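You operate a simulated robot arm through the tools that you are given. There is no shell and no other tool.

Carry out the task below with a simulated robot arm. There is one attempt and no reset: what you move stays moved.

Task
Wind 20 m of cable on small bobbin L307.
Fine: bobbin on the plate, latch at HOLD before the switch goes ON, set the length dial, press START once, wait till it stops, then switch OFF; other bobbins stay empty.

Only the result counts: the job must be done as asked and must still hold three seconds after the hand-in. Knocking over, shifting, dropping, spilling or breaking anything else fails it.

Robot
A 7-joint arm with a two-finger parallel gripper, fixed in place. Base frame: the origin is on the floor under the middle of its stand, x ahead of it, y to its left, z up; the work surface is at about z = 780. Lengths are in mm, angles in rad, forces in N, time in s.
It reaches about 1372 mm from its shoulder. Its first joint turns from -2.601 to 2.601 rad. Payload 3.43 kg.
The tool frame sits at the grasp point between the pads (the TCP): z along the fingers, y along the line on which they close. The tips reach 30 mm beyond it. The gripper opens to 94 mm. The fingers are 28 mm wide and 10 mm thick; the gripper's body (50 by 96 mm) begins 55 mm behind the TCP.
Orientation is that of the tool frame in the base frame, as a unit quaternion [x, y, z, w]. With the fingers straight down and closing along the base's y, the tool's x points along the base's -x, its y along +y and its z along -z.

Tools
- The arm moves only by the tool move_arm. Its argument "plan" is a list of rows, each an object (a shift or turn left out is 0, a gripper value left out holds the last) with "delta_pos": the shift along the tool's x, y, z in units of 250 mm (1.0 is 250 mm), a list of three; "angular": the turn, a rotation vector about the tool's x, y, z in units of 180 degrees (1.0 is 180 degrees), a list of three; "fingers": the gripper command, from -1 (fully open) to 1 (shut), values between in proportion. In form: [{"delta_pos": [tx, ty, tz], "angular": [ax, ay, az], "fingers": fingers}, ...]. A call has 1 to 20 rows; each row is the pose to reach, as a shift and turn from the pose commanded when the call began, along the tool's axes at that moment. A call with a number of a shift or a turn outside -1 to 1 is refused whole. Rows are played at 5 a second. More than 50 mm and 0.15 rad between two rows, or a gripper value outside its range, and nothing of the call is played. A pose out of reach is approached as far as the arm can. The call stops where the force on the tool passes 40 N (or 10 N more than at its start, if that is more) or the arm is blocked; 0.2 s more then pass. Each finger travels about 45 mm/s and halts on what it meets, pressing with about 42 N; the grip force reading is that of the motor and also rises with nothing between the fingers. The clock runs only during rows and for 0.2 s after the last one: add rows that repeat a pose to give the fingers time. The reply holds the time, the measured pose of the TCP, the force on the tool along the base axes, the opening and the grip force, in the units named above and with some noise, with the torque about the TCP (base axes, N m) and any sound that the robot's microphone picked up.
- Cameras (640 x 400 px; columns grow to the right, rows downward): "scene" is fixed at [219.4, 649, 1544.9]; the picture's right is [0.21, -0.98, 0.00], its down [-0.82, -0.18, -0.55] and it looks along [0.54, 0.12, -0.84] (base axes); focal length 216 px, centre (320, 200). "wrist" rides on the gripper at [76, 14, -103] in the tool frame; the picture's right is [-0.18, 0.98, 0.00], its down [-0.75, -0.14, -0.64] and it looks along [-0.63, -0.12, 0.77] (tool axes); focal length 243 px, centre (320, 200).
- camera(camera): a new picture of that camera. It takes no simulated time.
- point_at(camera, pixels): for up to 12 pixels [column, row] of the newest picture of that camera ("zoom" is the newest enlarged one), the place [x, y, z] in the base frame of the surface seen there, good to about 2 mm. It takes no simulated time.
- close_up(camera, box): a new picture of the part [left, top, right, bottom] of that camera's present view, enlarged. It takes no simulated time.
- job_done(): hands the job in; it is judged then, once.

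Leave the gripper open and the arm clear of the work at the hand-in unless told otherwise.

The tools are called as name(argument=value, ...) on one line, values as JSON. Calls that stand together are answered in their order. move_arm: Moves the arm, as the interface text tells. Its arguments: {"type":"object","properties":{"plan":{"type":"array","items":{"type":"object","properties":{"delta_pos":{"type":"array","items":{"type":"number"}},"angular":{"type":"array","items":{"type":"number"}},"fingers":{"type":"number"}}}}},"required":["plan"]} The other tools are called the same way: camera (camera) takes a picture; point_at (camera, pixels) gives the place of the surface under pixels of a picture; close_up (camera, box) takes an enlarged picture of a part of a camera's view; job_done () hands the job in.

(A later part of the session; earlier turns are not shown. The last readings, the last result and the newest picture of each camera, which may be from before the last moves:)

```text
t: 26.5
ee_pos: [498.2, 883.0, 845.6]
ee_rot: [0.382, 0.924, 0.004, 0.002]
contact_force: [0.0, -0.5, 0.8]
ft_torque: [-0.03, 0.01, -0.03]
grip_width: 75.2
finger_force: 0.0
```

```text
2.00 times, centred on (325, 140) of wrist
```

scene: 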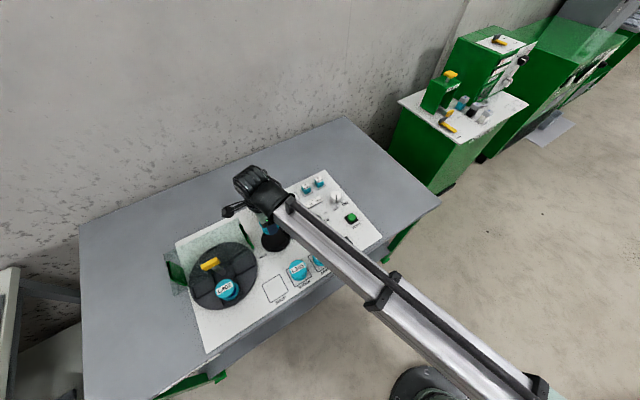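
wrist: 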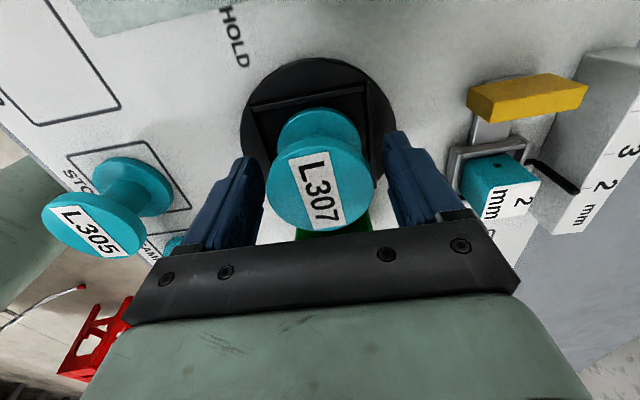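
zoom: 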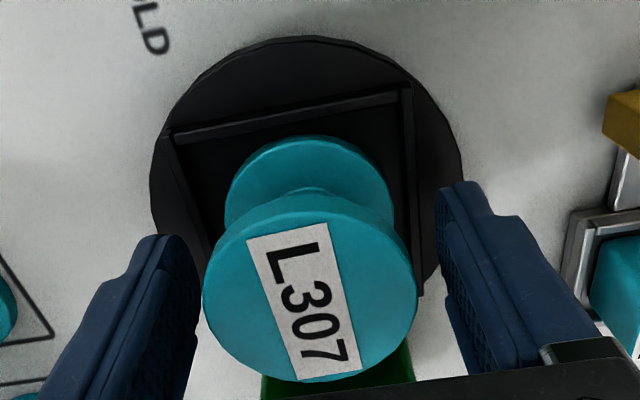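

L307 stands in the frame. I withdraw straight up ~115 mm and then look at the latch and bobbin.

move_arm(plan=[{"delta_pos": [0, 0, -0.03], "fingers": -0.6}, {"delta_pos": [0, 0, -0.1]}, {"delta_pos": [0, 0, -0.2]}, {"delta_pos": [0, 0, -0.3]}, {"delta_pos": [0, 0, -0.39]}, {"delta_pos": [0, 0, -0.44]}, {"delta_pos": [0, 0, -0.46]}, {"delta_pos": [0, 0, -0.46]}])

camera(camera="wrist")

close_up(camera="wrist", box=[230, 40, 420, 240])

```text
t: 28.3
ee_pos: [495.9, 881.2, 960.0]
ee_rot: [0.382, 0.924, 0.004, 0.002]
contact_force: [-0.2, -0.9, -0.5]
ft_torque: [0.01, 0.01, 0.04]
grip_width: 75.6
finger_force: 0.0
```

```text
taken
```

wrist: 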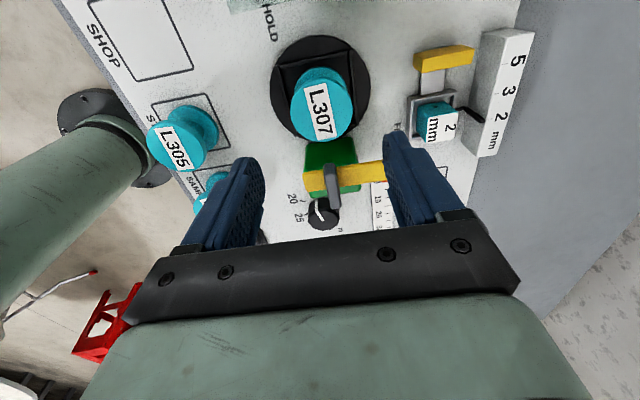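

```text
2.00 times, centred on (325, 140) of wrist
```

zoom: 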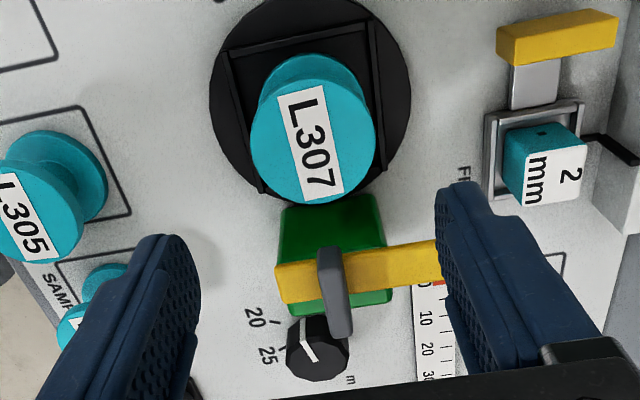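

I measure the bobbin on the plate and the latch's crossbar and lever in this enlarged view.

point_at(camera="zoom", pixels=[[315, 140], [255, 130], [372, 130], [300, 200], [322, 260], [338, 255], [335, 330], [350, 325], [280, 275], [285, 298], [430, 250], [425, 278]])

point_at(camera="zoom", pixels=[[285, 212], [378, 200], [388, 240], [295, 305], [385, 300], [282, 250], [333, 300], [325, 290], [260, 60], [370, 60], [240, 60], [360, 30]])

```text
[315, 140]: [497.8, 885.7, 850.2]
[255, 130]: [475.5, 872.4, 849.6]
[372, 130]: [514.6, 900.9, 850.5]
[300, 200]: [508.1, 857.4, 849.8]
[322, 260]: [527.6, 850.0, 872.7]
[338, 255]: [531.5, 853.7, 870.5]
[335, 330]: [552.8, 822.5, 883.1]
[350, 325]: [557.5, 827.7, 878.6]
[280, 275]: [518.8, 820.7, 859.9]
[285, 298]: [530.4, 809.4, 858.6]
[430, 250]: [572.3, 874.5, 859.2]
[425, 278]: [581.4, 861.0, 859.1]
```

```text
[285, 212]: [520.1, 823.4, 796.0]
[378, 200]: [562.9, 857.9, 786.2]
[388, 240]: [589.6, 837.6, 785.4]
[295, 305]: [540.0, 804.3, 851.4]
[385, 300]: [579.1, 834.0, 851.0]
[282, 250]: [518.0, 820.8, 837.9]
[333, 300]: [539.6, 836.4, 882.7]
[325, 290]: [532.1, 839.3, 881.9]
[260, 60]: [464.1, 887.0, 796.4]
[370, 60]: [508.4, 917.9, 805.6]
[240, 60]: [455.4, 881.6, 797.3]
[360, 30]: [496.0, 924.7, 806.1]
```

The crossbar (latch handle) is centred near (542, 836), v-thickness ~12 mm, top z≈882; lever top 859. Bobbin top is 850, so the lever (bottom ≈851) will swing over it. I move sideways to above the crossbar with fingers at 40 mm opening.

move_arm(plan=[{"delta_pos": [-0.02, 0, 0], "fingers": -0.3}, {"delta_pos": [-0.07, 0, 0], "fingers": 0.15}, {"delta_pos": [-0.14, 0, 0], "fingers": 0.15}, {"delta_pos": [-0.2, -0.002, 0]}, {"delta_pos": [-0.245, -0.002, 0]}, {"delta_pos": [-0.261, -0.002, 0]}, {"delta_pos": [-0.261, -0.002, 0]}, {"delta_pos": [-0.261, -0.002, 0]}])

camera(camera="wrist")

close_up(camera="wrist", box=[230, 40, 420, 240])

```text
t: 30.1
ee_pos: [543.8, 835.8, 960.1]
ee_rot: [0.382, 0.924, 0.003, 0.001]
contact_force: [0.7, -0.3, 0.0]
ft_torque: [0.02, 0.02, 0.05]
grip_width: 39.9
finger_force: 0.0
```

```text
taken
```

wrist: 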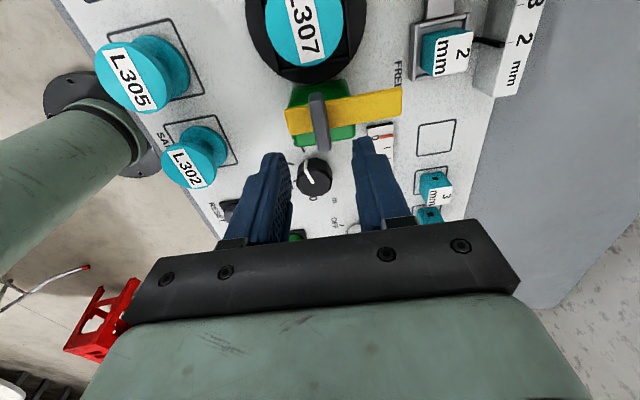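

```text
2.00 times, centred on (325, 140) of wrist
```

zoom: 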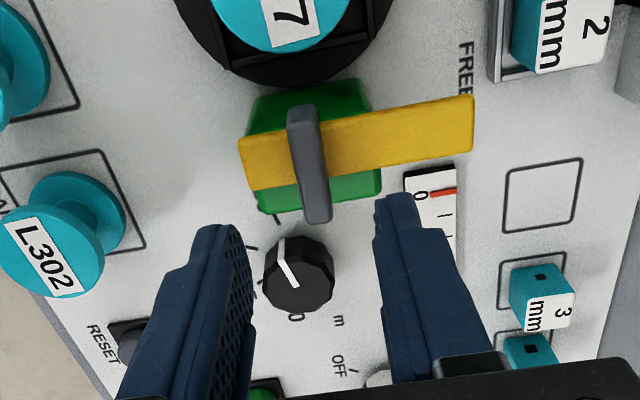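

Now the whole latch is visible. I measure the crossbar's and lever's corners.

point_at(camera="zoom", pixels=[[292, 113], [314, 110], [305, 215], [329, 211], [311, 160], [243, 142], [253, 186], [469, 100], [470, 145], [298, 150], [320, 150], [360, 140]])

```text
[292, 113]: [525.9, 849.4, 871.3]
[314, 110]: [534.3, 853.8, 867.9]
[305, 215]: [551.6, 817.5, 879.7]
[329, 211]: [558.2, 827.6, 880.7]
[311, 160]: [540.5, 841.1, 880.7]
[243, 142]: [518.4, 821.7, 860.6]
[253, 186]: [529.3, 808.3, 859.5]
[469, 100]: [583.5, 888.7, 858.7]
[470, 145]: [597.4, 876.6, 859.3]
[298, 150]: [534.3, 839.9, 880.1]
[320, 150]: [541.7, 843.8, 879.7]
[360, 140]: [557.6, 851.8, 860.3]
```

The crossbar centre is (542.5, 837), TCP at (543.8, 835.8): aligned. I descend 67 mm so the tips end just above the lever's top (≈862).

move_arm(plan=[{"delta_pos": [0, 0, 0.03], "fingers": 0.15}, {"delta_pos": [0, 0, 0.09]}, {"delta_pos": [0, 0, 0.15]}, {"delta_pos": [0, 0, 0.2]}, {"delta_pos": [0, 0, 0.24]}, {"delta_pos": [0, 0, 0.26]}, {"delta_pos": [0, 0, 0.268]}, {"delta_pos": [0, 0, 0.268]}])

camera(camera="wrist")

close_up(camera="wrist", box=[240, 60, 400, 240])

```text
t: 31.9
ee_pos: [544.4, 835.8, 892.1]
ee_rot: [0.383, 0.924, 0.003, 0.001]
contact_force: [-0.9, 0.2, 0.0]
ft_torque: [-0.03, -0.01, 0.02]
grip_width: 39.9
finger_force: 0.1
```

```text
taken
```

wrist: 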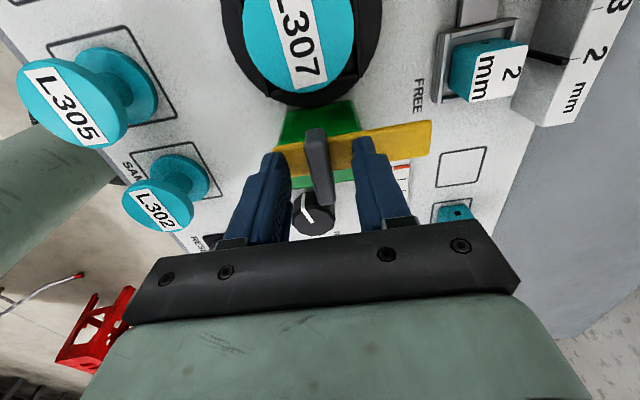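

```text
2.22 times, centred on (320, 150) of wrist
```

zoom: 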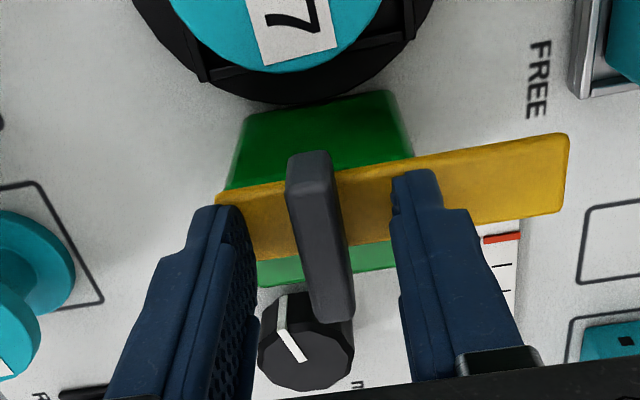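

The crossbar is between the fingers. I close on it.

move_arm(plan=[{"delta_pos": [0, 0, 0], "fingers": 0.5}, {"delta_pos": [0, 0, 0], "fingers": 1}, {"delta_pos": [0, 0, 0], "fingers": 1}, {"delta_pos": [0, 0, 0], "fingers": 1}, {"delta_pos": [0, 0, 0], "fingers": 1}])

camera(camera="wrist")

```text
t: 33.1
ee_pos: [542.9, 835.8, 893.7]
ee_rot: [0.382, 0.924, 0.003, 0.002]
contact_force: [3.9, 4.9, 1.6]
ft_torque: [-0.52, 0.44, 0.01]
grip_width: 12.0
finger_force: 45.2
```

```text
taken
```

wrist: 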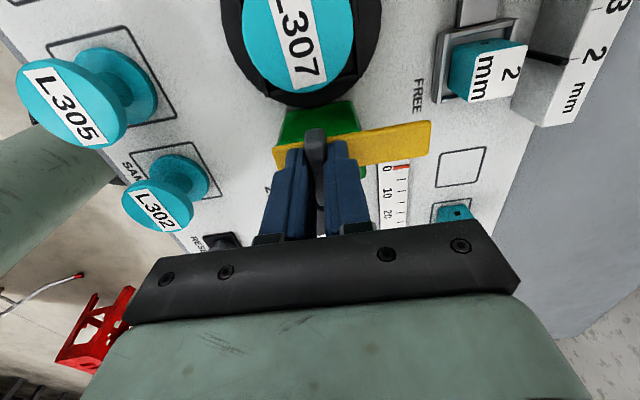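

Gripped at 12 mm. I turn the handle counter-clockwise (seen from above) by ~27° first, watching the force.

move_arm(plan=[{"delta_pos": [0, 0, 0], "angular": [0, 0, -0.015], "fingers": 1}, {"delta_pos": [0, 0, 0], "angular": [0, 0, -0.04]}, {"delta_pos": [0, 0, 0], "angular": [0, 0, -0.07]}, {"delta_pos": [0, 0, 0], "angular": [0, 0, -0.1]}, {"delta_pos": [0, 0, 0], "angular": [0, 0, -0.13]}, {"delta_pos": [0, 0, 0], "angular": [0, 0, -0.15]}, {"delta_pos": [0, 0, 0], "angular": [0, 0, -0.15]}])

camera(camera="wrist")

```text
t: 34.7
ee_pos: [542.0, 835.0, 893.3]
ee_rot: [0.156, 0.988, 0.003, 0.002]
contact_force: [0.6, 2.7, 2.9]
ft_torque: [-0.18, 1.43, 0.0]
grip_width: 11.9
finger_force: 45.3
```

```text
taken
```

wrist: 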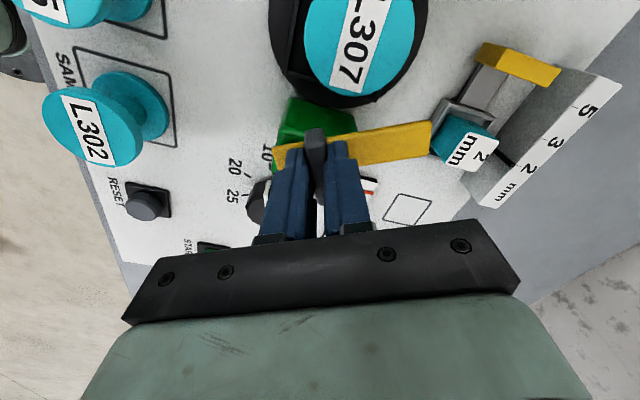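

The lever follows the hand. I continue another ~54° counter-clockwise.

move_arm(plan=[{"delta_pos": [0, 0, 0], "angular": [0, 0, -0.015], "fingers": 1}, {"delta_pos": [0, 0, 0], "angular": [0, 0, -0.045]}, {"delta_pos": [0, 0, 0], "angular": [0, 0, -0.08]}, {"delta_pos": [0, 0, 0], "angular": [0, 0, -0.115]}, {"delta_pos": [0, 0, 0], "angular": [0, 0, -0.15]}, {"delta_pos": [0, 0, 0], "angular": [0, 0, -0.185]}, {"delta_pos": [0, 0, 0], "angular": [0, 0, -0.22]}, {"delta_pos": [0, 0, 0], "angular": [0, 0, -0.255]}, {"delta_pos": [0, 0, 0], "angular": [0, 0, -0.28]}, {"delta_pos": [0, 0, 0], "angular": [0, 0, -0.3]}, {"delta_pos": [0, 0, 0], "angular": [0, 0, -0.3]}])

camera(camera="wrist")

camera(camera="scene")

```text
t: 37.1
ee_pos: [543.1, 833.6, 892.0]
ee_rot: [-0.309, 0.951, -0.001, 0.001]
contact_force: [-12.3, -26.0, -8.6]
ft_torque: [0.1, -0.36, -0.01]
grip_width: 11.9
finger_force: 44.8
```

```text
taken
```

wrist: 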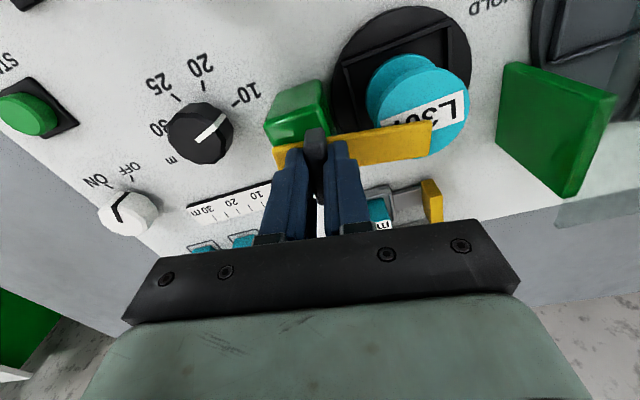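

```text
taken
```

scene: 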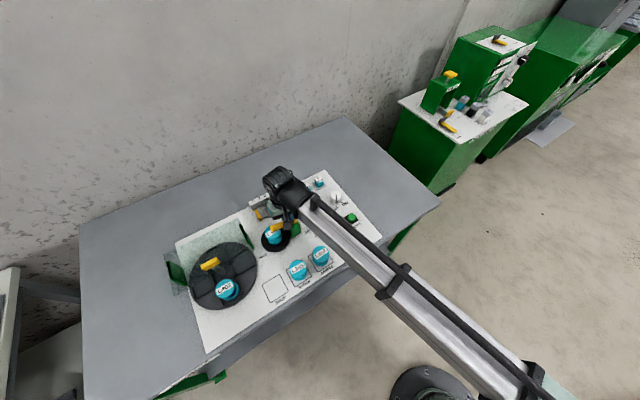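

Turned 81°, with a side force of about 29 N from slight off-centre gripping. I relieve that by shifting the hand ~2.5 mm in the direction of the force, no further turning yet.

move_arm(plan=[{"delta_pos": [0.004, -0.002, 0], "fingers": 1}, {"delta_pos": [0.009, -0.005, 0]}, {"delta_pos": [0.009, -0.005, 0]}])

```text
t: 37.9
ee_pos: [543.1, 833.5, 893.4]
ee_rot: [-0.308, 0.951, 0.002, 0.004]
contact_force: [-0.6, -9.6, -6.9]
ft_torque: [-1.17, 1.04, 0.01]
grip_width: 12.0
finger_force: 45.3
```

Side force dropped to ~10 N. I turn the remaining 9–10° in small steps with another ~1 mm correction.

move_arm(plan=[{"delta_pos": [0.003, -0.004, 0], "angular": [0, 0, -0.01], "fingers": 1}, {"delta_pos": [0.003, -0.004, 0], "angular": [0, 0, -0.025]}, {"delta_pos": [0.003, -0.004, 0], "angular": [0, 0, -0.04]}, {"delta_pos": [0.003, -0.004, 0], "angular": [0, 0, -0.05]}, {"delta_pos": [0.003, -0.004, 0], "angular": [0, 0, -0.05]}])

camera(camera="wrist")

close_up(camera="wrist", box=[250, 0, 500, 240])

```text
t: 39.1
ee_pos: [543.2, 833.3, 893.7]
ee_rot: [-0.383, 0.924, 0.001, 0.004]
contact_force: [14.1, 12.3, 6.6]
ft_torque: [-0.43, 0.28, -0.04]
grip_width: 11.7
finger_force: 44.5
```

```text
taken
```

wrist: 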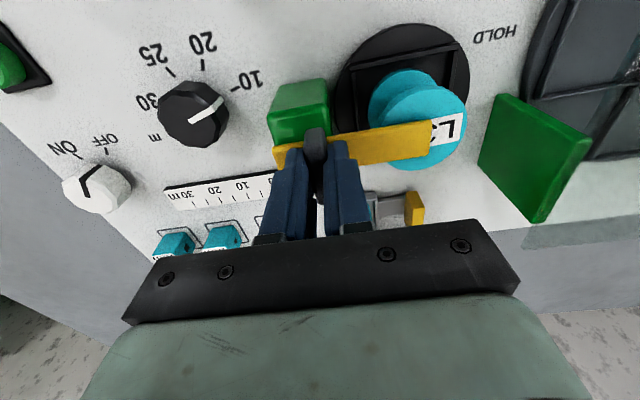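

```text
1.67 times, centred on (375, 120) of wrist
```

zoom: 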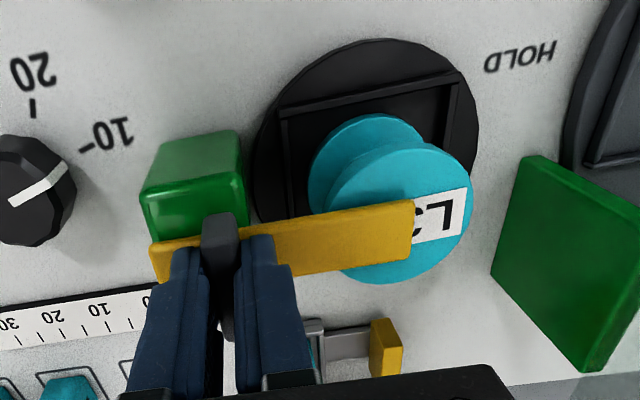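

The lever now lies over L307's top. I measure the lever's line and tip relative to the plate centre (497, 881).

point_at(camera="zoom", pixels=[[408, 206], [405, 255], [290, 222], [300, 272], [155, 250], [165, 278], [220, 222], [455, 225], [380, 160], [380, 275], [425, 240], [350, 235]])

```text
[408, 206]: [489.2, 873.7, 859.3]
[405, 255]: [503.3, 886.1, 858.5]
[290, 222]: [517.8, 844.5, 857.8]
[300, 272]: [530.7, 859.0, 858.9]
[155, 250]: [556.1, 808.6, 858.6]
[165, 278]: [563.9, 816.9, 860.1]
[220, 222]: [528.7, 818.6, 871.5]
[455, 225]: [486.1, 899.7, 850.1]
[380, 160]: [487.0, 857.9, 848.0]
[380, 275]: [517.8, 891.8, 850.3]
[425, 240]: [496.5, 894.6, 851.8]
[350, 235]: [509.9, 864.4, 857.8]
```

Lever tip mid is (496, 880): exactly over the plate centre, i.e. turned 90°. I nudge 2° more to feel for a stop, with a 1 mm relief along the force.

move_arm(plan=[{"delta_pos": [-0.004, 0, 0], "angular": [0, 0, -0.004], "fingers": 1}, {"delta_pos": [-0.004, 0, 0], "angular": [0, 0, -0.01]}, {"delta_pos": [-0.004, 0, 0], "angular": [0, 0, -0.014]}, {"delta_pos": [-0.004, 0, 0], "angular": [0, 0, -0.014]}])

close_up(camera="wrist", box=[250, 0, 500, 240])

```text
t: 40.1
ee_pos: [544.7, 832.3, 893.1]
ee_rot: [-0.404, 0.915, 0.002, 0.005]
contact_force: [13.1, 9.1, 17.2]
ft_torque: [0.53, -0.67, -1.36]
grip_width: 12.4
finger_force: 45.1
```

```text
1.67 times, centred on (375, 120) of wrist
```

zoom: 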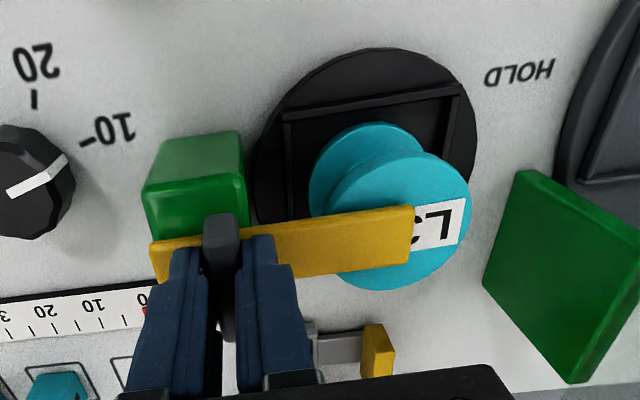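

A torque of −1.4 N·m shows the end stop: the latch is at HOLD. I back off the 2°, open to 40 mm and rise.

move_arm(plan=[{"delta_pos": [0, 0, 0], "angular": [0, 0, 0.006], "fingers": 1}, {"delta_pos": [-0.004, 0, 0], "angular": [0, 0, 0.012], "fingers": 1}, {"delta_pos": [-0.004, 0, 0], "angular": [0, 0, 0.012], "fingers": 0.6}, {"delta_pos": [-0.004, 0, 0], "angular": [0, 0, 0.012], "fingers": 0.15}, {"delta_pos": [-0.004, 0, 0], "angular": [0, 0, 0.012], "fingers": 0.15}, {"delta_pos": [-0.004, 0, -0.03], "angular": [0, 0, 0.012], "fingers": 0.15}, {"delta_pos": [-0.004, 0, -0.1], "angular": [0, 0, 0.012], "fingers": 0.15}, {"delta_pos": [-0.004, 0, -0.2], "angular": [0, 0, 0.012]}, {"delta_pos": [-0.004, 0, -0.27], "angular": [0, 0, 0.012]}, {"delta_pos": [-0.004, 0, -0.3], "angular": [0, 0, 0.012]}, {"delta_pos": [-0.004, 0, -0.3], "angular": [0, 0, 0.012]}])

camera(camera="wrist")

close_up(camera="wrist", box=[180, 0, 480, 200])

```text
t: 42.5
ee_pos: [543.8, 832.8, 968.6]
ee_rot: [-0.386, 0.923, 0.002, 0.002]
contact_force: [0.4, -0.4, -0.8]
ft_torque: [0.03, 0.02, 0.01]
grip_width: 40.0
finger_force: 0.1
```

```text
taken
```

wrist: 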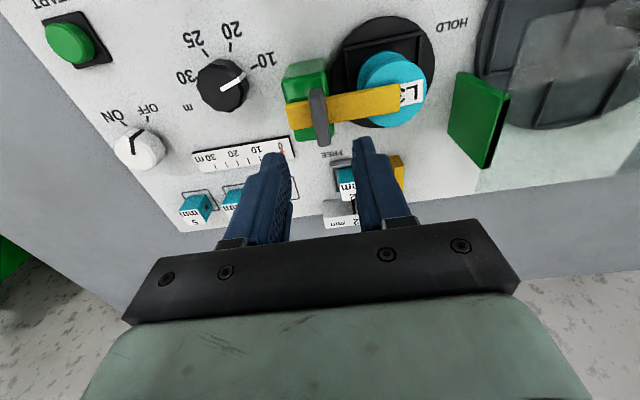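

```text
2.00 times, centred on (330, 100) of wrist
```

zoom: 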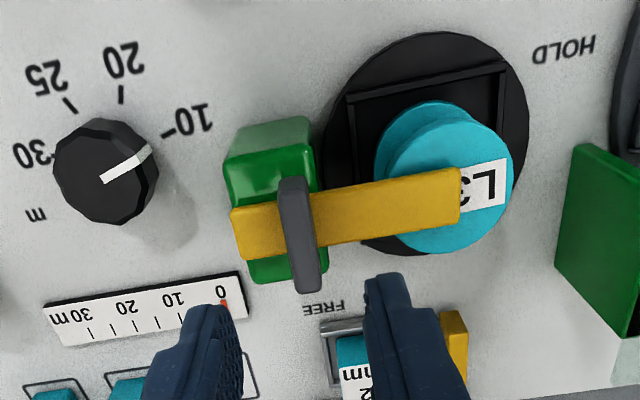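

The latch is at HOLD with the lever over L307. Next the dial: I measure its knob outline, its pointer, and the ticks.

point_at(camera="zoom", pixels=[[105, 181], [149, 152], [60, 172], [153, 168], [98, 125], [115, 218], [104, 172], [168, 132], [122, 94], [70, 106], [48, 160], [140, 205]])

close_up(camera="wrist", box=[170, 10, 290, 130])

```text
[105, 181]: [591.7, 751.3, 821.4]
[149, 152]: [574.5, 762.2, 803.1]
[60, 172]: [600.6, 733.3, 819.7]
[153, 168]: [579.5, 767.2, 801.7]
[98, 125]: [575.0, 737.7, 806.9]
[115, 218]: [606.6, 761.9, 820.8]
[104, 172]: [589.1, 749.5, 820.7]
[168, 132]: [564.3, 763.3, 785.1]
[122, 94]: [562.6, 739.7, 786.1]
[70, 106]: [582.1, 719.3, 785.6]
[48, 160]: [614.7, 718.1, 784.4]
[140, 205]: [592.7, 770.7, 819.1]
```

```text
3.33 times, centred on (230, 70) of wrist
```

zoom: 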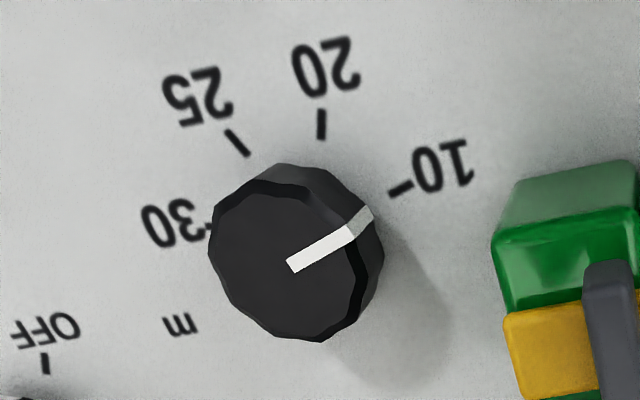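

I query the knob's top outline and the white pointer in this larger view.

point_at(camera="zoom", pixels=[[216, 245], [248, 194], [300, 196], [340, 222], [355, 285], [318, 335], [265, 320], [225, 285], [291, 266], [349, 232], [368, 218], [285, 260]])

point_at(camera="zoom", pixels=[[321, 125], [320, 113], [323, 137], [237, 143], [228, 132], [247, 154], [400, 190], [392, 195], [410, 184], [207, 225], [45, 362], [205, 228]])

```text
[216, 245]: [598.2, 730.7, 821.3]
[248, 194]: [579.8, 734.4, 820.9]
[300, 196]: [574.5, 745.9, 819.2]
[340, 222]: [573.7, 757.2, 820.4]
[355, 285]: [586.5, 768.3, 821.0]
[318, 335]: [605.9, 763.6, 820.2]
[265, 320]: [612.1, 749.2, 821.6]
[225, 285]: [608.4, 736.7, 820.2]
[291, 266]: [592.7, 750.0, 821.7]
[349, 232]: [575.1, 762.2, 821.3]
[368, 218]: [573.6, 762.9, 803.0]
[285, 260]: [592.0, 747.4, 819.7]
```

```text
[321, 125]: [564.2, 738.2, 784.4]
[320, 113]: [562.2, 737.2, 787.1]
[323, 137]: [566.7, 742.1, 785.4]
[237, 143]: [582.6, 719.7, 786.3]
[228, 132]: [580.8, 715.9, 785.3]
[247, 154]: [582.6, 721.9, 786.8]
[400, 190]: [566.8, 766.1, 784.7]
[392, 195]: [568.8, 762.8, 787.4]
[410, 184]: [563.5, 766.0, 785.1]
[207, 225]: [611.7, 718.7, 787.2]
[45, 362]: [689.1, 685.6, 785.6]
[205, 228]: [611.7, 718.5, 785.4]
```

The knob centre is about (592.5, 748.3), radius ≈20, top z 821; the pointer is at ≈144–147° (the 10 tick at 147.5°, the 20 tick at ≈198°). I check the ruler and neighbours for finger clearance.

point_at(camera="wrist", pixels=[[194, 156], [289, 138], [291, 155], [202, 170], [240, 155], [138, 148], [120, 140], [155, 158], [125, 165], [135, 130], [72, 42], [95, 55]])

close_up(camera="wrist", box=[90, 80, 210, 200])

```text
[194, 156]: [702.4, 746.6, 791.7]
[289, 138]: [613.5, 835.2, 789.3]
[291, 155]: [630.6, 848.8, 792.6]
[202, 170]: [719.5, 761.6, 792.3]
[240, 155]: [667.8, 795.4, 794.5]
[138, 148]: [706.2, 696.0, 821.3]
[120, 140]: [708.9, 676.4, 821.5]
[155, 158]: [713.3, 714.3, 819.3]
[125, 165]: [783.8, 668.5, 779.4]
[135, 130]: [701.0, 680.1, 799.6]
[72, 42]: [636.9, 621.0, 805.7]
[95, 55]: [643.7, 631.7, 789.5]
```

```text
3.33 times, centred on (150, 140) of wrist
```

zoom: 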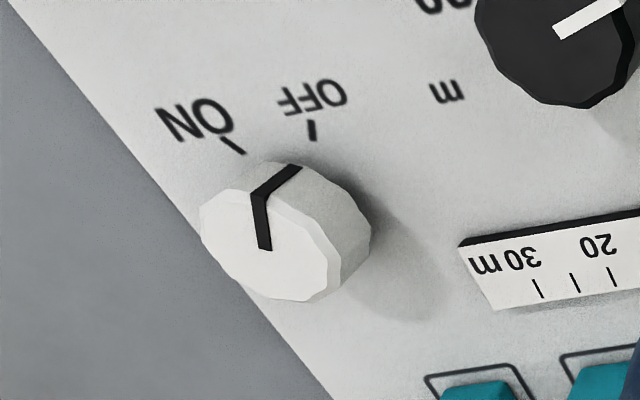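

I read the switch knob's outline, pointer and its OFF and ON ticks as well.

point_at(camera="zoom", pixels=[[266, 247], [260, 198], [297, 170], [312, 130], [311, 122], [232, 145], [224, 138], [242, 152], [206, 225], [335, 275], [315, 210], [240, 285]])

point_at(camera="zoom", pixels=[[225, 202], [290, 196], [330, 235], [280, 297], [310, 295], [220, 262], [205, 245], [265, 225]])

```text
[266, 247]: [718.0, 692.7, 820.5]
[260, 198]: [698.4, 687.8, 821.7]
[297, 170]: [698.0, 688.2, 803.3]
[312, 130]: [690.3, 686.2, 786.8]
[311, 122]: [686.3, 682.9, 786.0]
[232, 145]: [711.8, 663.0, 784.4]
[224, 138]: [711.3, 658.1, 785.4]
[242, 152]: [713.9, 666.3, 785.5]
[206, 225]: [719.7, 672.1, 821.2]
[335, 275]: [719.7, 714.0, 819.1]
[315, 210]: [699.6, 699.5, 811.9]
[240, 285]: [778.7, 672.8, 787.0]
```

```text
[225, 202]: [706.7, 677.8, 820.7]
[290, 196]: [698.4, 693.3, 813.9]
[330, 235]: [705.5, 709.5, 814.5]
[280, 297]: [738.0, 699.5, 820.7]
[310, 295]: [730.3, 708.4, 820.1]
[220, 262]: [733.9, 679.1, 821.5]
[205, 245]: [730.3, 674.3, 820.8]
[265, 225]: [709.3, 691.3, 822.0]
```

Switch: centre ≈(719, 692.7), pointer at OFF (194°), ON tick at ≈257°, so a ~60° counter-clockwise turn. First the dial: I move above it, turning the hand to yaw 0 and opening to 60 mm, at TCP z≈900.

move_arm(plan=[{"delta_pos": [0.005, -0.02, 0.0], "angular": [0, 0, 0.01], "fingers": -0.277}, {"delta_pos": [0.02, -0.07, 0.0], "angular": [0, 0, 0.04]}, {"delta_pos": [0.035, -0.13, 0.02], "angular": [0, 0, 0.08]}, {"delta_pos": [0.05, -0.19, 0.06], "angular": [0, 0, 0.12]}, {"delta_pos": [0.07, -0.25, 0.11], "angular": [0, 0, 0.16]}, {"delta_pos": [0.085, -0.31, 0.17], "angular": [0, 0, 0.2]}, {"delta_pos": [0.097, -0.35, 0.22], "angular": [0, 0, 0.23]}, {"delta_pos": [0.104, -0.372, 0.26], "angular": [0, 0, 0.247]}, {"delta_pos": [0.104, -0.376, 0.274], "angular": [0, 0, 0.252]}, {"delta_pos": [0.104, -0.376, 0.274], "angular": [0, 0, 0.252]}])

camera(camera="wrist")

close_up(camera="wrist", box=[240, 60, 400, 240])

```text
t: 44.7
ee_pos: [592.6, 748.1, 900.4]
ee_rot: [0.0, 1.0, 0.003, 0.002]
contact_force: [0.9, -0.3, -0.3]
ft_torque: [-0.01, 0.0, -0.01]
grip_width: 60.1
finger_force: 0.1
```

```text
taken
```

wrist: 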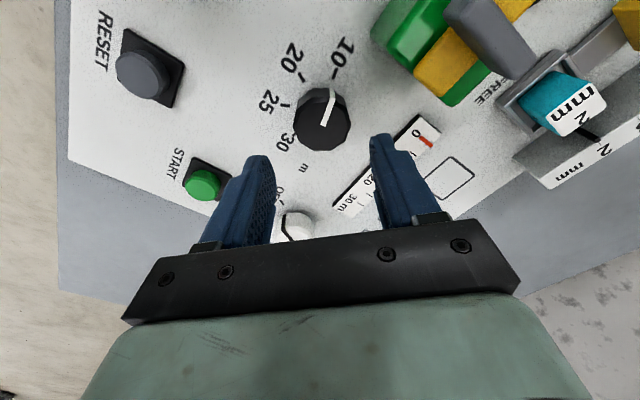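

```text
2.22 times, centred on (320, 150) of wrist
```

zoom: 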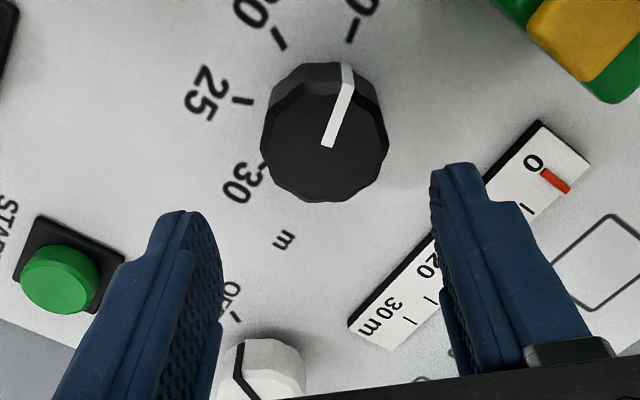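

I check the knob's outline again from here before descending.

point_at(camera="zoom", pixels=[[266, 150], [384, 140], [315, 198], [330, 100], [275, 120], [360, 185], [285, 185], [370, 110], [327, 143], [345, 85], [352, 30], [280, 40]])

```text
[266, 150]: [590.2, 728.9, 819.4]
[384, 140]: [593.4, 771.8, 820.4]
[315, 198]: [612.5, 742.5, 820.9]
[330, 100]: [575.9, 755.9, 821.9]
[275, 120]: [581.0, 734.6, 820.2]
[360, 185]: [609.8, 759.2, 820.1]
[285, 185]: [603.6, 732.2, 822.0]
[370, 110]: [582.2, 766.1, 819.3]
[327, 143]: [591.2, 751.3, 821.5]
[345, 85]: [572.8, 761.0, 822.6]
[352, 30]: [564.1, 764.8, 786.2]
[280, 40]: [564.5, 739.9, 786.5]
```

Knob centre ≈(593, 749): aligned. I descend 70 mm (tips to z≈800).

move_arm(plan=[{"delta_pos": [0, 0.002, 0.03], "fingers": -0.277}, {"delta_pos": [0, 0.002, 0.09]}, {"delta_pos": [0, 0.002, 0.16]}, {"delta_pos": [0, 0.002, 0.22]}, {"delta_pos": [0, 0.002, 0.26]}, {"delta_pos": [0, 0.002, 0.277]}, {"delta_pos": [0, 0.002, 0.281]}, {"delta_pos": [0, 0.002, 0.281]}])

camera(camera="wrist")

```text
t: 46.5
ee_pos: [593.0, 750.3, 828.2]
ee_rot: [0.0, 1.0, 0.003, 0.003]
contact_force: [0.3, -0.2, 0.6]
ft_torque: [-0.02, -0.03, 0.0]
grip_width: 60.2
finger_force: 0.0
```

```text
taken
```

wrist: 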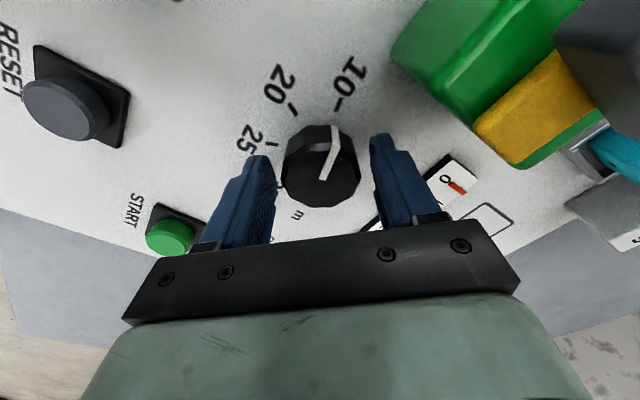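

The knob sits between the fingers. I close on it.

move_arm(plan=[{"delta_pos": [0, 0, 0], "fingers": 0.2}, {"delta_pos": [0, 0, 0], "fingers": 1}, {"delta_pos": [0, 0, 0], "fingers": 1}, {"delta_pos": [0, 0, 0], "fingers": 1}, {"delta_pos": [0, 0, 0], "fingers": 1}])

camera(camera="wrist")

```text
t: 47.7
ee_pos: [591.6, 748.5, 828.6]
ee_rot: [0.0, 1.0, 0.002, 0.003]
contact_force: [-0.2, 3.6, 0.2]
ft_torque: [-0.77, 0.05, 0.0]
grip_width: 44.5
finger_force: 44.8
```

```text
taken
```

wrist: 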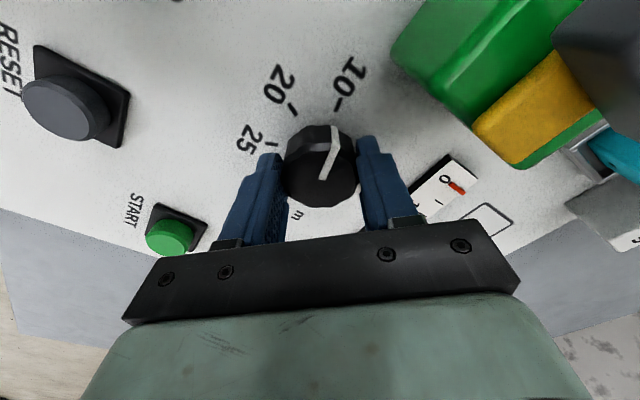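

Gripped at 44.5 mm. I turn counter-clockwise by ~50° toward 20.

move_arm(plan=[{"delta_pos": [0, 0, 0], "angular": [0, 0, -0.015], "fingers": 1}, {"delta_pos": [0, 0, 0], "angular": [0, 0, -0.045]}, {"delta_pos": [0, 0, 0], "angular": [0, 0, -0.08]}, {"delta_pos": [0, 0, 0], "angular": [0, 0, -0.115]}, {"delta_pos": [0, 0, 0], "angular": [0, 0, -0.15]}, {"delta_pos": [0, 0, 0], "angular": [0, 0, -0.185]}, {"delta_pos": [0, 0, 0], "angular": [0, 0, -0.22]}, {"delta_pos": [0, 0, 0], "angular": [0, 0, -0.25]}, {"delta_pos": [0, 0, 0], "angular": [0, 0, -0.27]}, {"delta_pos": [0, 0, 0], "angular": [0, 0, -0.278]}, {"delta_pos": [0, 0, 0], "angular": [0, 0, -0.278]}])

camera(camera="wrist")

close_up(camera="wrist", box=[240, 60, 400, 240])

close_up(camera="scene", box=[280, 180, 380, 260])

```text
t: 50.1
ee_pos: [593.7, 748.9, 828.7]
ee_rot: [-0.422, 0.907, 0.001, 0.003]
contact_force: [9.4, -17.8, -13.2]
ft_torque: [0.51, -0.09, -0.02]
grip_width: 44.2
finger_force: 45.3
```

```text
taken
```

wrist: 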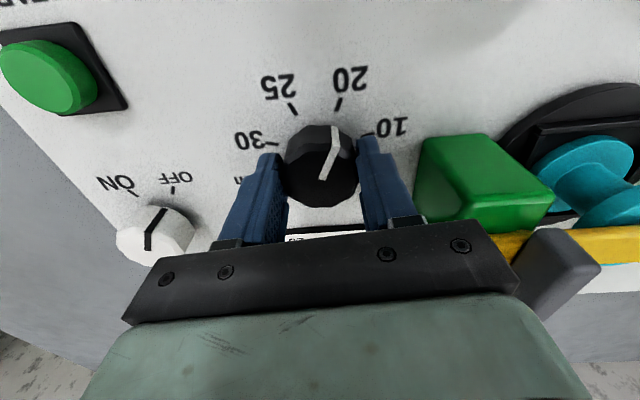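

```text
2.22 times, centred on (320, 150) of wrist
```

zoom: 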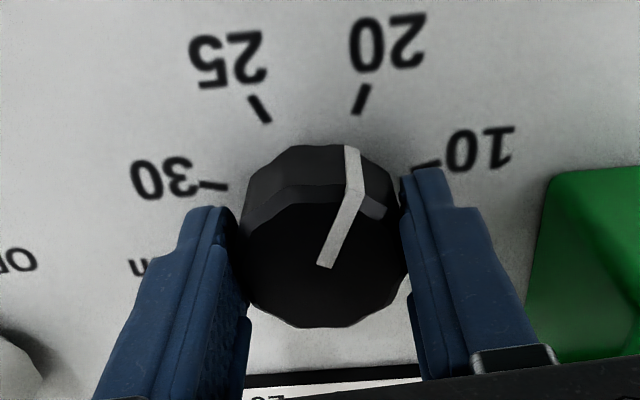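

```text
5.00 times, centred on (330, 220) of scene
```

zoom: 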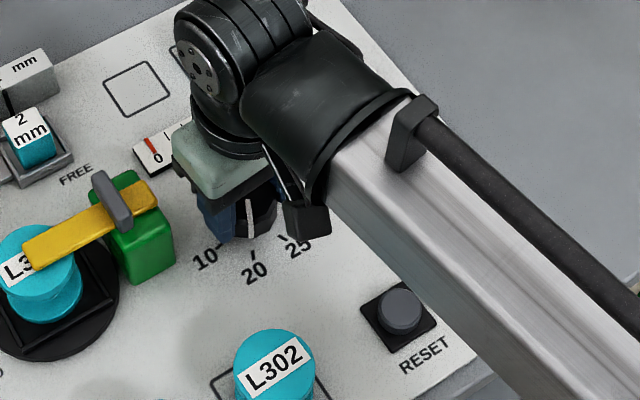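

The pointer appears at 20. I measure the pointer and tick directions.

close_up(camera="wrist", box=[280, 80, 370, 200])

point_at(camera="wrist", pixels=[[322, 179], [333, 153], [334, 146], [333, 128], [338, 104], [293, 108], [272, 144], [340, 99], [336, 109], [290, 170], [351, 175], [320, 206]])

```text
3.33 times, centred on (325, 140) of wrist
```

zoom: 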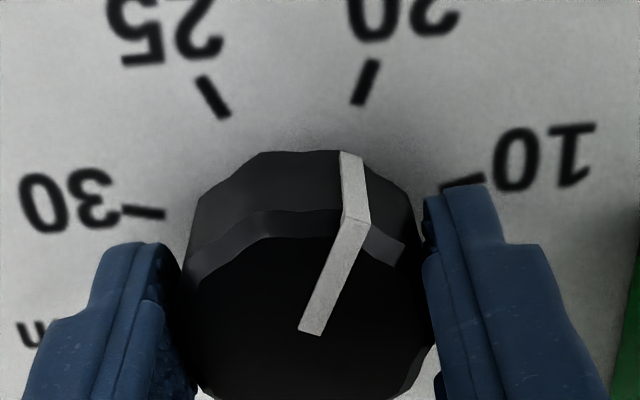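

```text
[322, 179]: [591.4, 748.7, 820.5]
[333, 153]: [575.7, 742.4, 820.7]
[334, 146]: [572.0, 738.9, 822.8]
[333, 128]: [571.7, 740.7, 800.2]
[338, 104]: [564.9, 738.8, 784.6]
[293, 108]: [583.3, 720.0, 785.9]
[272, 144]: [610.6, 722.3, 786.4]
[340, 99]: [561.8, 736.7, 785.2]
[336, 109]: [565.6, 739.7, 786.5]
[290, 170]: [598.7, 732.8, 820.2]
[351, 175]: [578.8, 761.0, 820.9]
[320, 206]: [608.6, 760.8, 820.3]
```

Pointer ≈202°, tick 20 ≈200°: set to 20 within measuring error. I open to 60 mm and rise, then verify.

move_arm(plan=[{"delta_pos": [0, 0, 0], "fingers": 0.6}, {"delta_pos": [0, 0, 0], "fingers": 0.0}, {"delta_pos": [0, 0, 0], "fingers": -0.277}, {"delta_pos": [0, 0, 0], "fingers": -0.277}, {"delta_pos": [0, 0, -0.03], "fingers": -0.277}, {"delta_pos": [0, 0, -0.1]}, {"delta_pos": [0, 0, -0.2]}, {"delta_pos": [0, 0, -0.3]}, {"delta_pos": [0, 0, -0.38]}, {"delta_pos": [0, 0, -0.42]}, {"delta_pos": [0, 0, -0.42]}])

camera(camera="wrist")

close_up(camera="wrist", box=[260, 20, 380, 140])

```text
t: 52.5
ee_pos: [592.9, 749.5, 934.7]
ee_rot: [-0.423, 0.906, 0.001, 0.003]
contact_force: [0.3, 0.3, -0.6]
ft_torque: [-0.01, 0.0, -0.02]
grip_width: 60.0
finger_force: 0.0
```

```text
taken
```

wrist: 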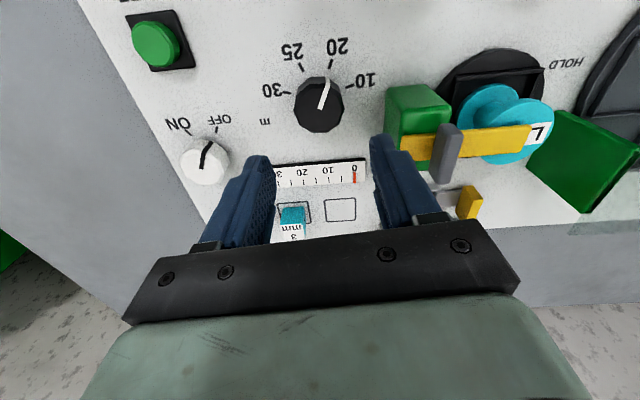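

```text
3.33 times, centred on (320, 80) of wrist
```

zoom: 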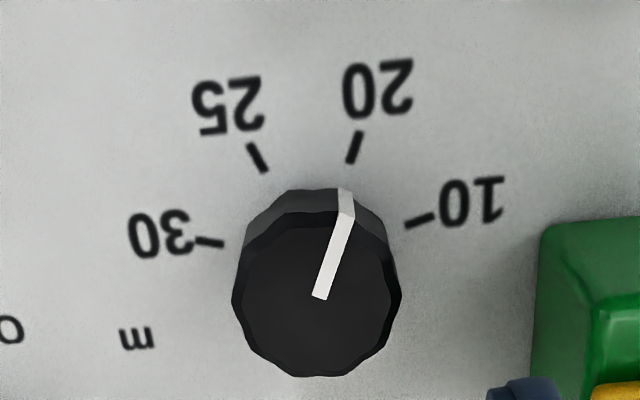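

The pointer lines up with 20. Next the switch: I move above it at (719, 693), turning back to yaw 0, at TCP z≈900.

move_arm(plan=[{"delta_pos": [-0.005, -0.02, 0.0], "angular": [0, 0, 0.01], "fingers": -0.277}, {"delta_pos": [-0.02, -0.07, 0.0], "angular": [0, 0, 0.04]}, {"delta_pos": [-0.04, -0.14, 0.01], "angular": [0, 0, 0.075]}, {"delta_pos": [-0.06, -0.21, 0.03], "angular": [0, 0, 0.115]}, {"delta_pos": [-0.08, -0.28, 0.05], "angular": [0, 0, 0.155]}, {"delta_pos": [-0.1, -0.35, 0.07], "angular": [0, 0, 0.195]}, {"delta_pos": [-0.12, -0.42, 0.1], "angular": [0, 0, 0.23]}, {"delta_pos": [-0.14, -0.49, 0.125], "angular": [0, 0, 0.26]}, {"delta_pos": [-0.149, -0.525, 0.137], "angular": [0, 0, 0.275]}, {"delta_pos": [-0.15, -0.532, 0.139], "angular": [0, 0, 0.278]}, {"delta_pos": [-0.15, -0.532, 0.139], "angular": [0, 0, 0.278]}])

camera(camera="wrist")

close_up(camera="wrist", box=[240, 60, 400, 220])

```text
t: 54.9
ee_pos: [718.3, 691.2, 899.1]
ee_rot: [-0.001, 1.0, 0.003, 0.002]
contact_force: [0.2, 0.6, -0.3]
ft_torque: [0.03, 0.01, 0.0]
grip_width: 60.1
finger_force: 0.0
```

```text
taken
```

wrist: 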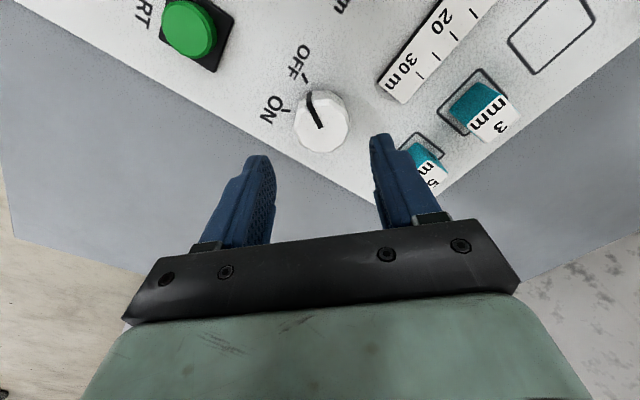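

```text
2.50 times, centred on (320, 140) of wrist
```

zoom: 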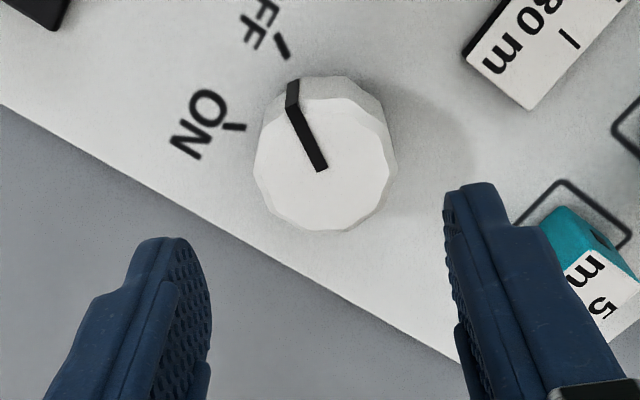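

I measure the switch knob's outline, pointer and ticks in this view.

point_at(camera="zoom", pixels=[[258, 172], [388, 155], [325, 228], [320, 104], [272, 200], [375, 125], [368, 212], [280, 122], [321, 168], [296, 112], [281, 47], [233, 127]])

```text
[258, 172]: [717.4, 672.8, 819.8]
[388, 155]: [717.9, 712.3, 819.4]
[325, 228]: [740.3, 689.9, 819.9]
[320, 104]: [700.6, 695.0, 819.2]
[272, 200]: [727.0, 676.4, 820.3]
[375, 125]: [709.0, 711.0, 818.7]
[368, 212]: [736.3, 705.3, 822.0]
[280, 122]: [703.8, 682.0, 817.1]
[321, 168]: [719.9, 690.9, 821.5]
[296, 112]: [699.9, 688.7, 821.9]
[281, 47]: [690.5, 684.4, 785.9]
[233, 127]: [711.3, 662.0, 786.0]
```

Knob centre ≈(720, 692.6). I shift ~1.5 mm and descend 70 mm (tips to ≈z 800).

move_arm(plan=[{"delta_pos": [-0.005, 0.004, 0.03], "fingers": -0.277}, {"delta_pos": [-0.005, 0.004, 0.09]}, {"delta_pos": [-0.005, 0.004, 0.16]}, {"delta_pos": [-0.005, 0.004, 0.22]}, {"delta_pos": [-0.005, 0.004, 0.26]}, {"delta_pos": [-0.005, 0.004, 0.275]}, {"delta_pos": [-0.005, 0.004, 0.28]}, {"delta_pos": [-0.005, 0.004, 0.28]}])

camera(camera="wrist")

```text
t: 56.7
ee_pos: [719.6, 693.3, 829.9]
ee_rot: [0.0, 1.0, 0.003, 0.002]
contact_force: [-0.4, -0.5, 0.0]
ft_torque: [-0.01, -0.01, 0.01]
grip_width: 60.2
finger_force: 0.0
```

```text
taken
```

wrist: 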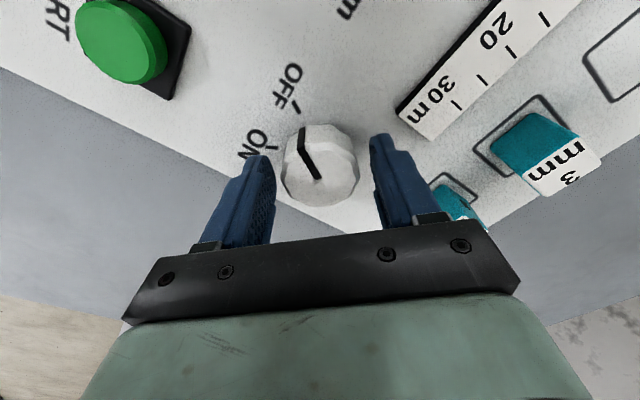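

The white knob is between the fingers. I close on it.

move_arm(plan=[{"delta_pos": [0, 0, 0], "fingers": 0.2}, {"delta_pos": [0, 0, 0], "fingers": 1}, {"delta_pos": [0, 0, 0], "fingers": 1}, {"delta_pos": [0, 0, 0], "fingers": 1}, {"delta_pos": [0, 0, 0], "fingers": 1}])

```text
t: 57.9
ee_pos: [719.7, 692.5, 828.8]
ee_rot: [0.0, 1.0, 0.003, 0.003]
contact_force: [-0.6, -2.7, 0.0]
ft_torque: [-0.91, 0.03, 0.05]
grip_width: 44.3
finger_force: 44.8
```

Gripped. I turn counter-clockwise ~60° to ON.

move_arm(plan=[{"delta_pos": [0, 0, 0], "angular": [0, 0, -0.015], "fingers": 1}, {"delta_pos": [0, 0, 0], "angular": [0, 0, -0.045]}, {"delta_pos": [0, 0, 0], "angular": [0, 0, -0.08]}, {"delta_pos": [0, 0, 0], "angular": [0, 0, -0.115]}, {"delta_pos": [0, 0, 0], "angular": [0, 0, -0.15]}, {"delta_pos": [0, 0, 0], "angular": [0, 0, -0.185]}, {"delta_pos": [0, 0, 0], "angular": [0, 0, -0.22]}, {"delta_pos": [0, 0, 0], "angular": [0, 0, -0.255]}, {"delta_pos": [0, 0, 0], "angular": [0, 0, -0.29]}, {"delta_pos": [0, 0, 0], "angular": [0, 0, -0.32]}, {"delta_pos": [0, 0, 0], "angular": [0, 0, -0.333]}, {"delta_pos": [0, 0, 0], "angular": [0, 0, -0.333]}])

camera(camera="wrist")

close_up(camera="wrist", box=[260, 80, 380, 220])

```text
t: 60.5
ee_pos: [720.1, 691.2, 829.8]
ee_rot: [-0.5, 0.866, 0.0, 0.002]
contact_force: [2.3, -33.8, -10.2]
ft_torque: [-0.1, 0.28, -0.02]
grip_width: 44.4
finger_force: 45.0
```

```text
taken
```

wrist: 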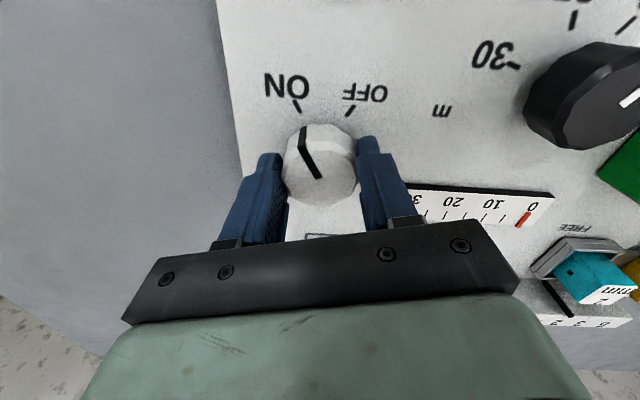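

```text
2.86 times, centred on (320, 150) of wrist
```

zoom: 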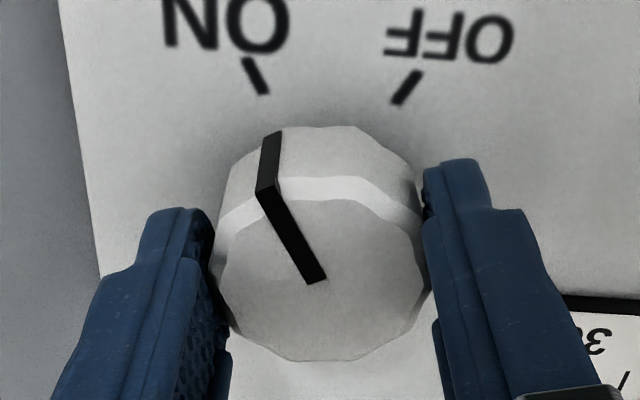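

The pointer is at ON. I check its angle against the tick.

point_at(camera="zoom", pixels=[[316, 278], [268, 188], [270, 140], [256, 76], [264, 92], [248, 60], [406, 87], [222, 265], [425, 265], [310, 358]])

```text
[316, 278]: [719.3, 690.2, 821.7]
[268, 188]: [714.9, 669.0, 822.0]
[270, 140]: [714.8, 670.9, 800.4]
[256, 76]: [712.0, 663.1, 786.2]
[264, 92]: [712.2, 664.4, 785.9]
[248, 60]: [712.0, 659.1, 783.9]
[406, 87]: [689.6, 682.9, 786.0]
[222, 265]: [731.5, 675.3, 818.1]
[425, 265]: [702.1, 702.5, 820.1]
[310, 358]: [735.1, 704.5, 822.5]
```

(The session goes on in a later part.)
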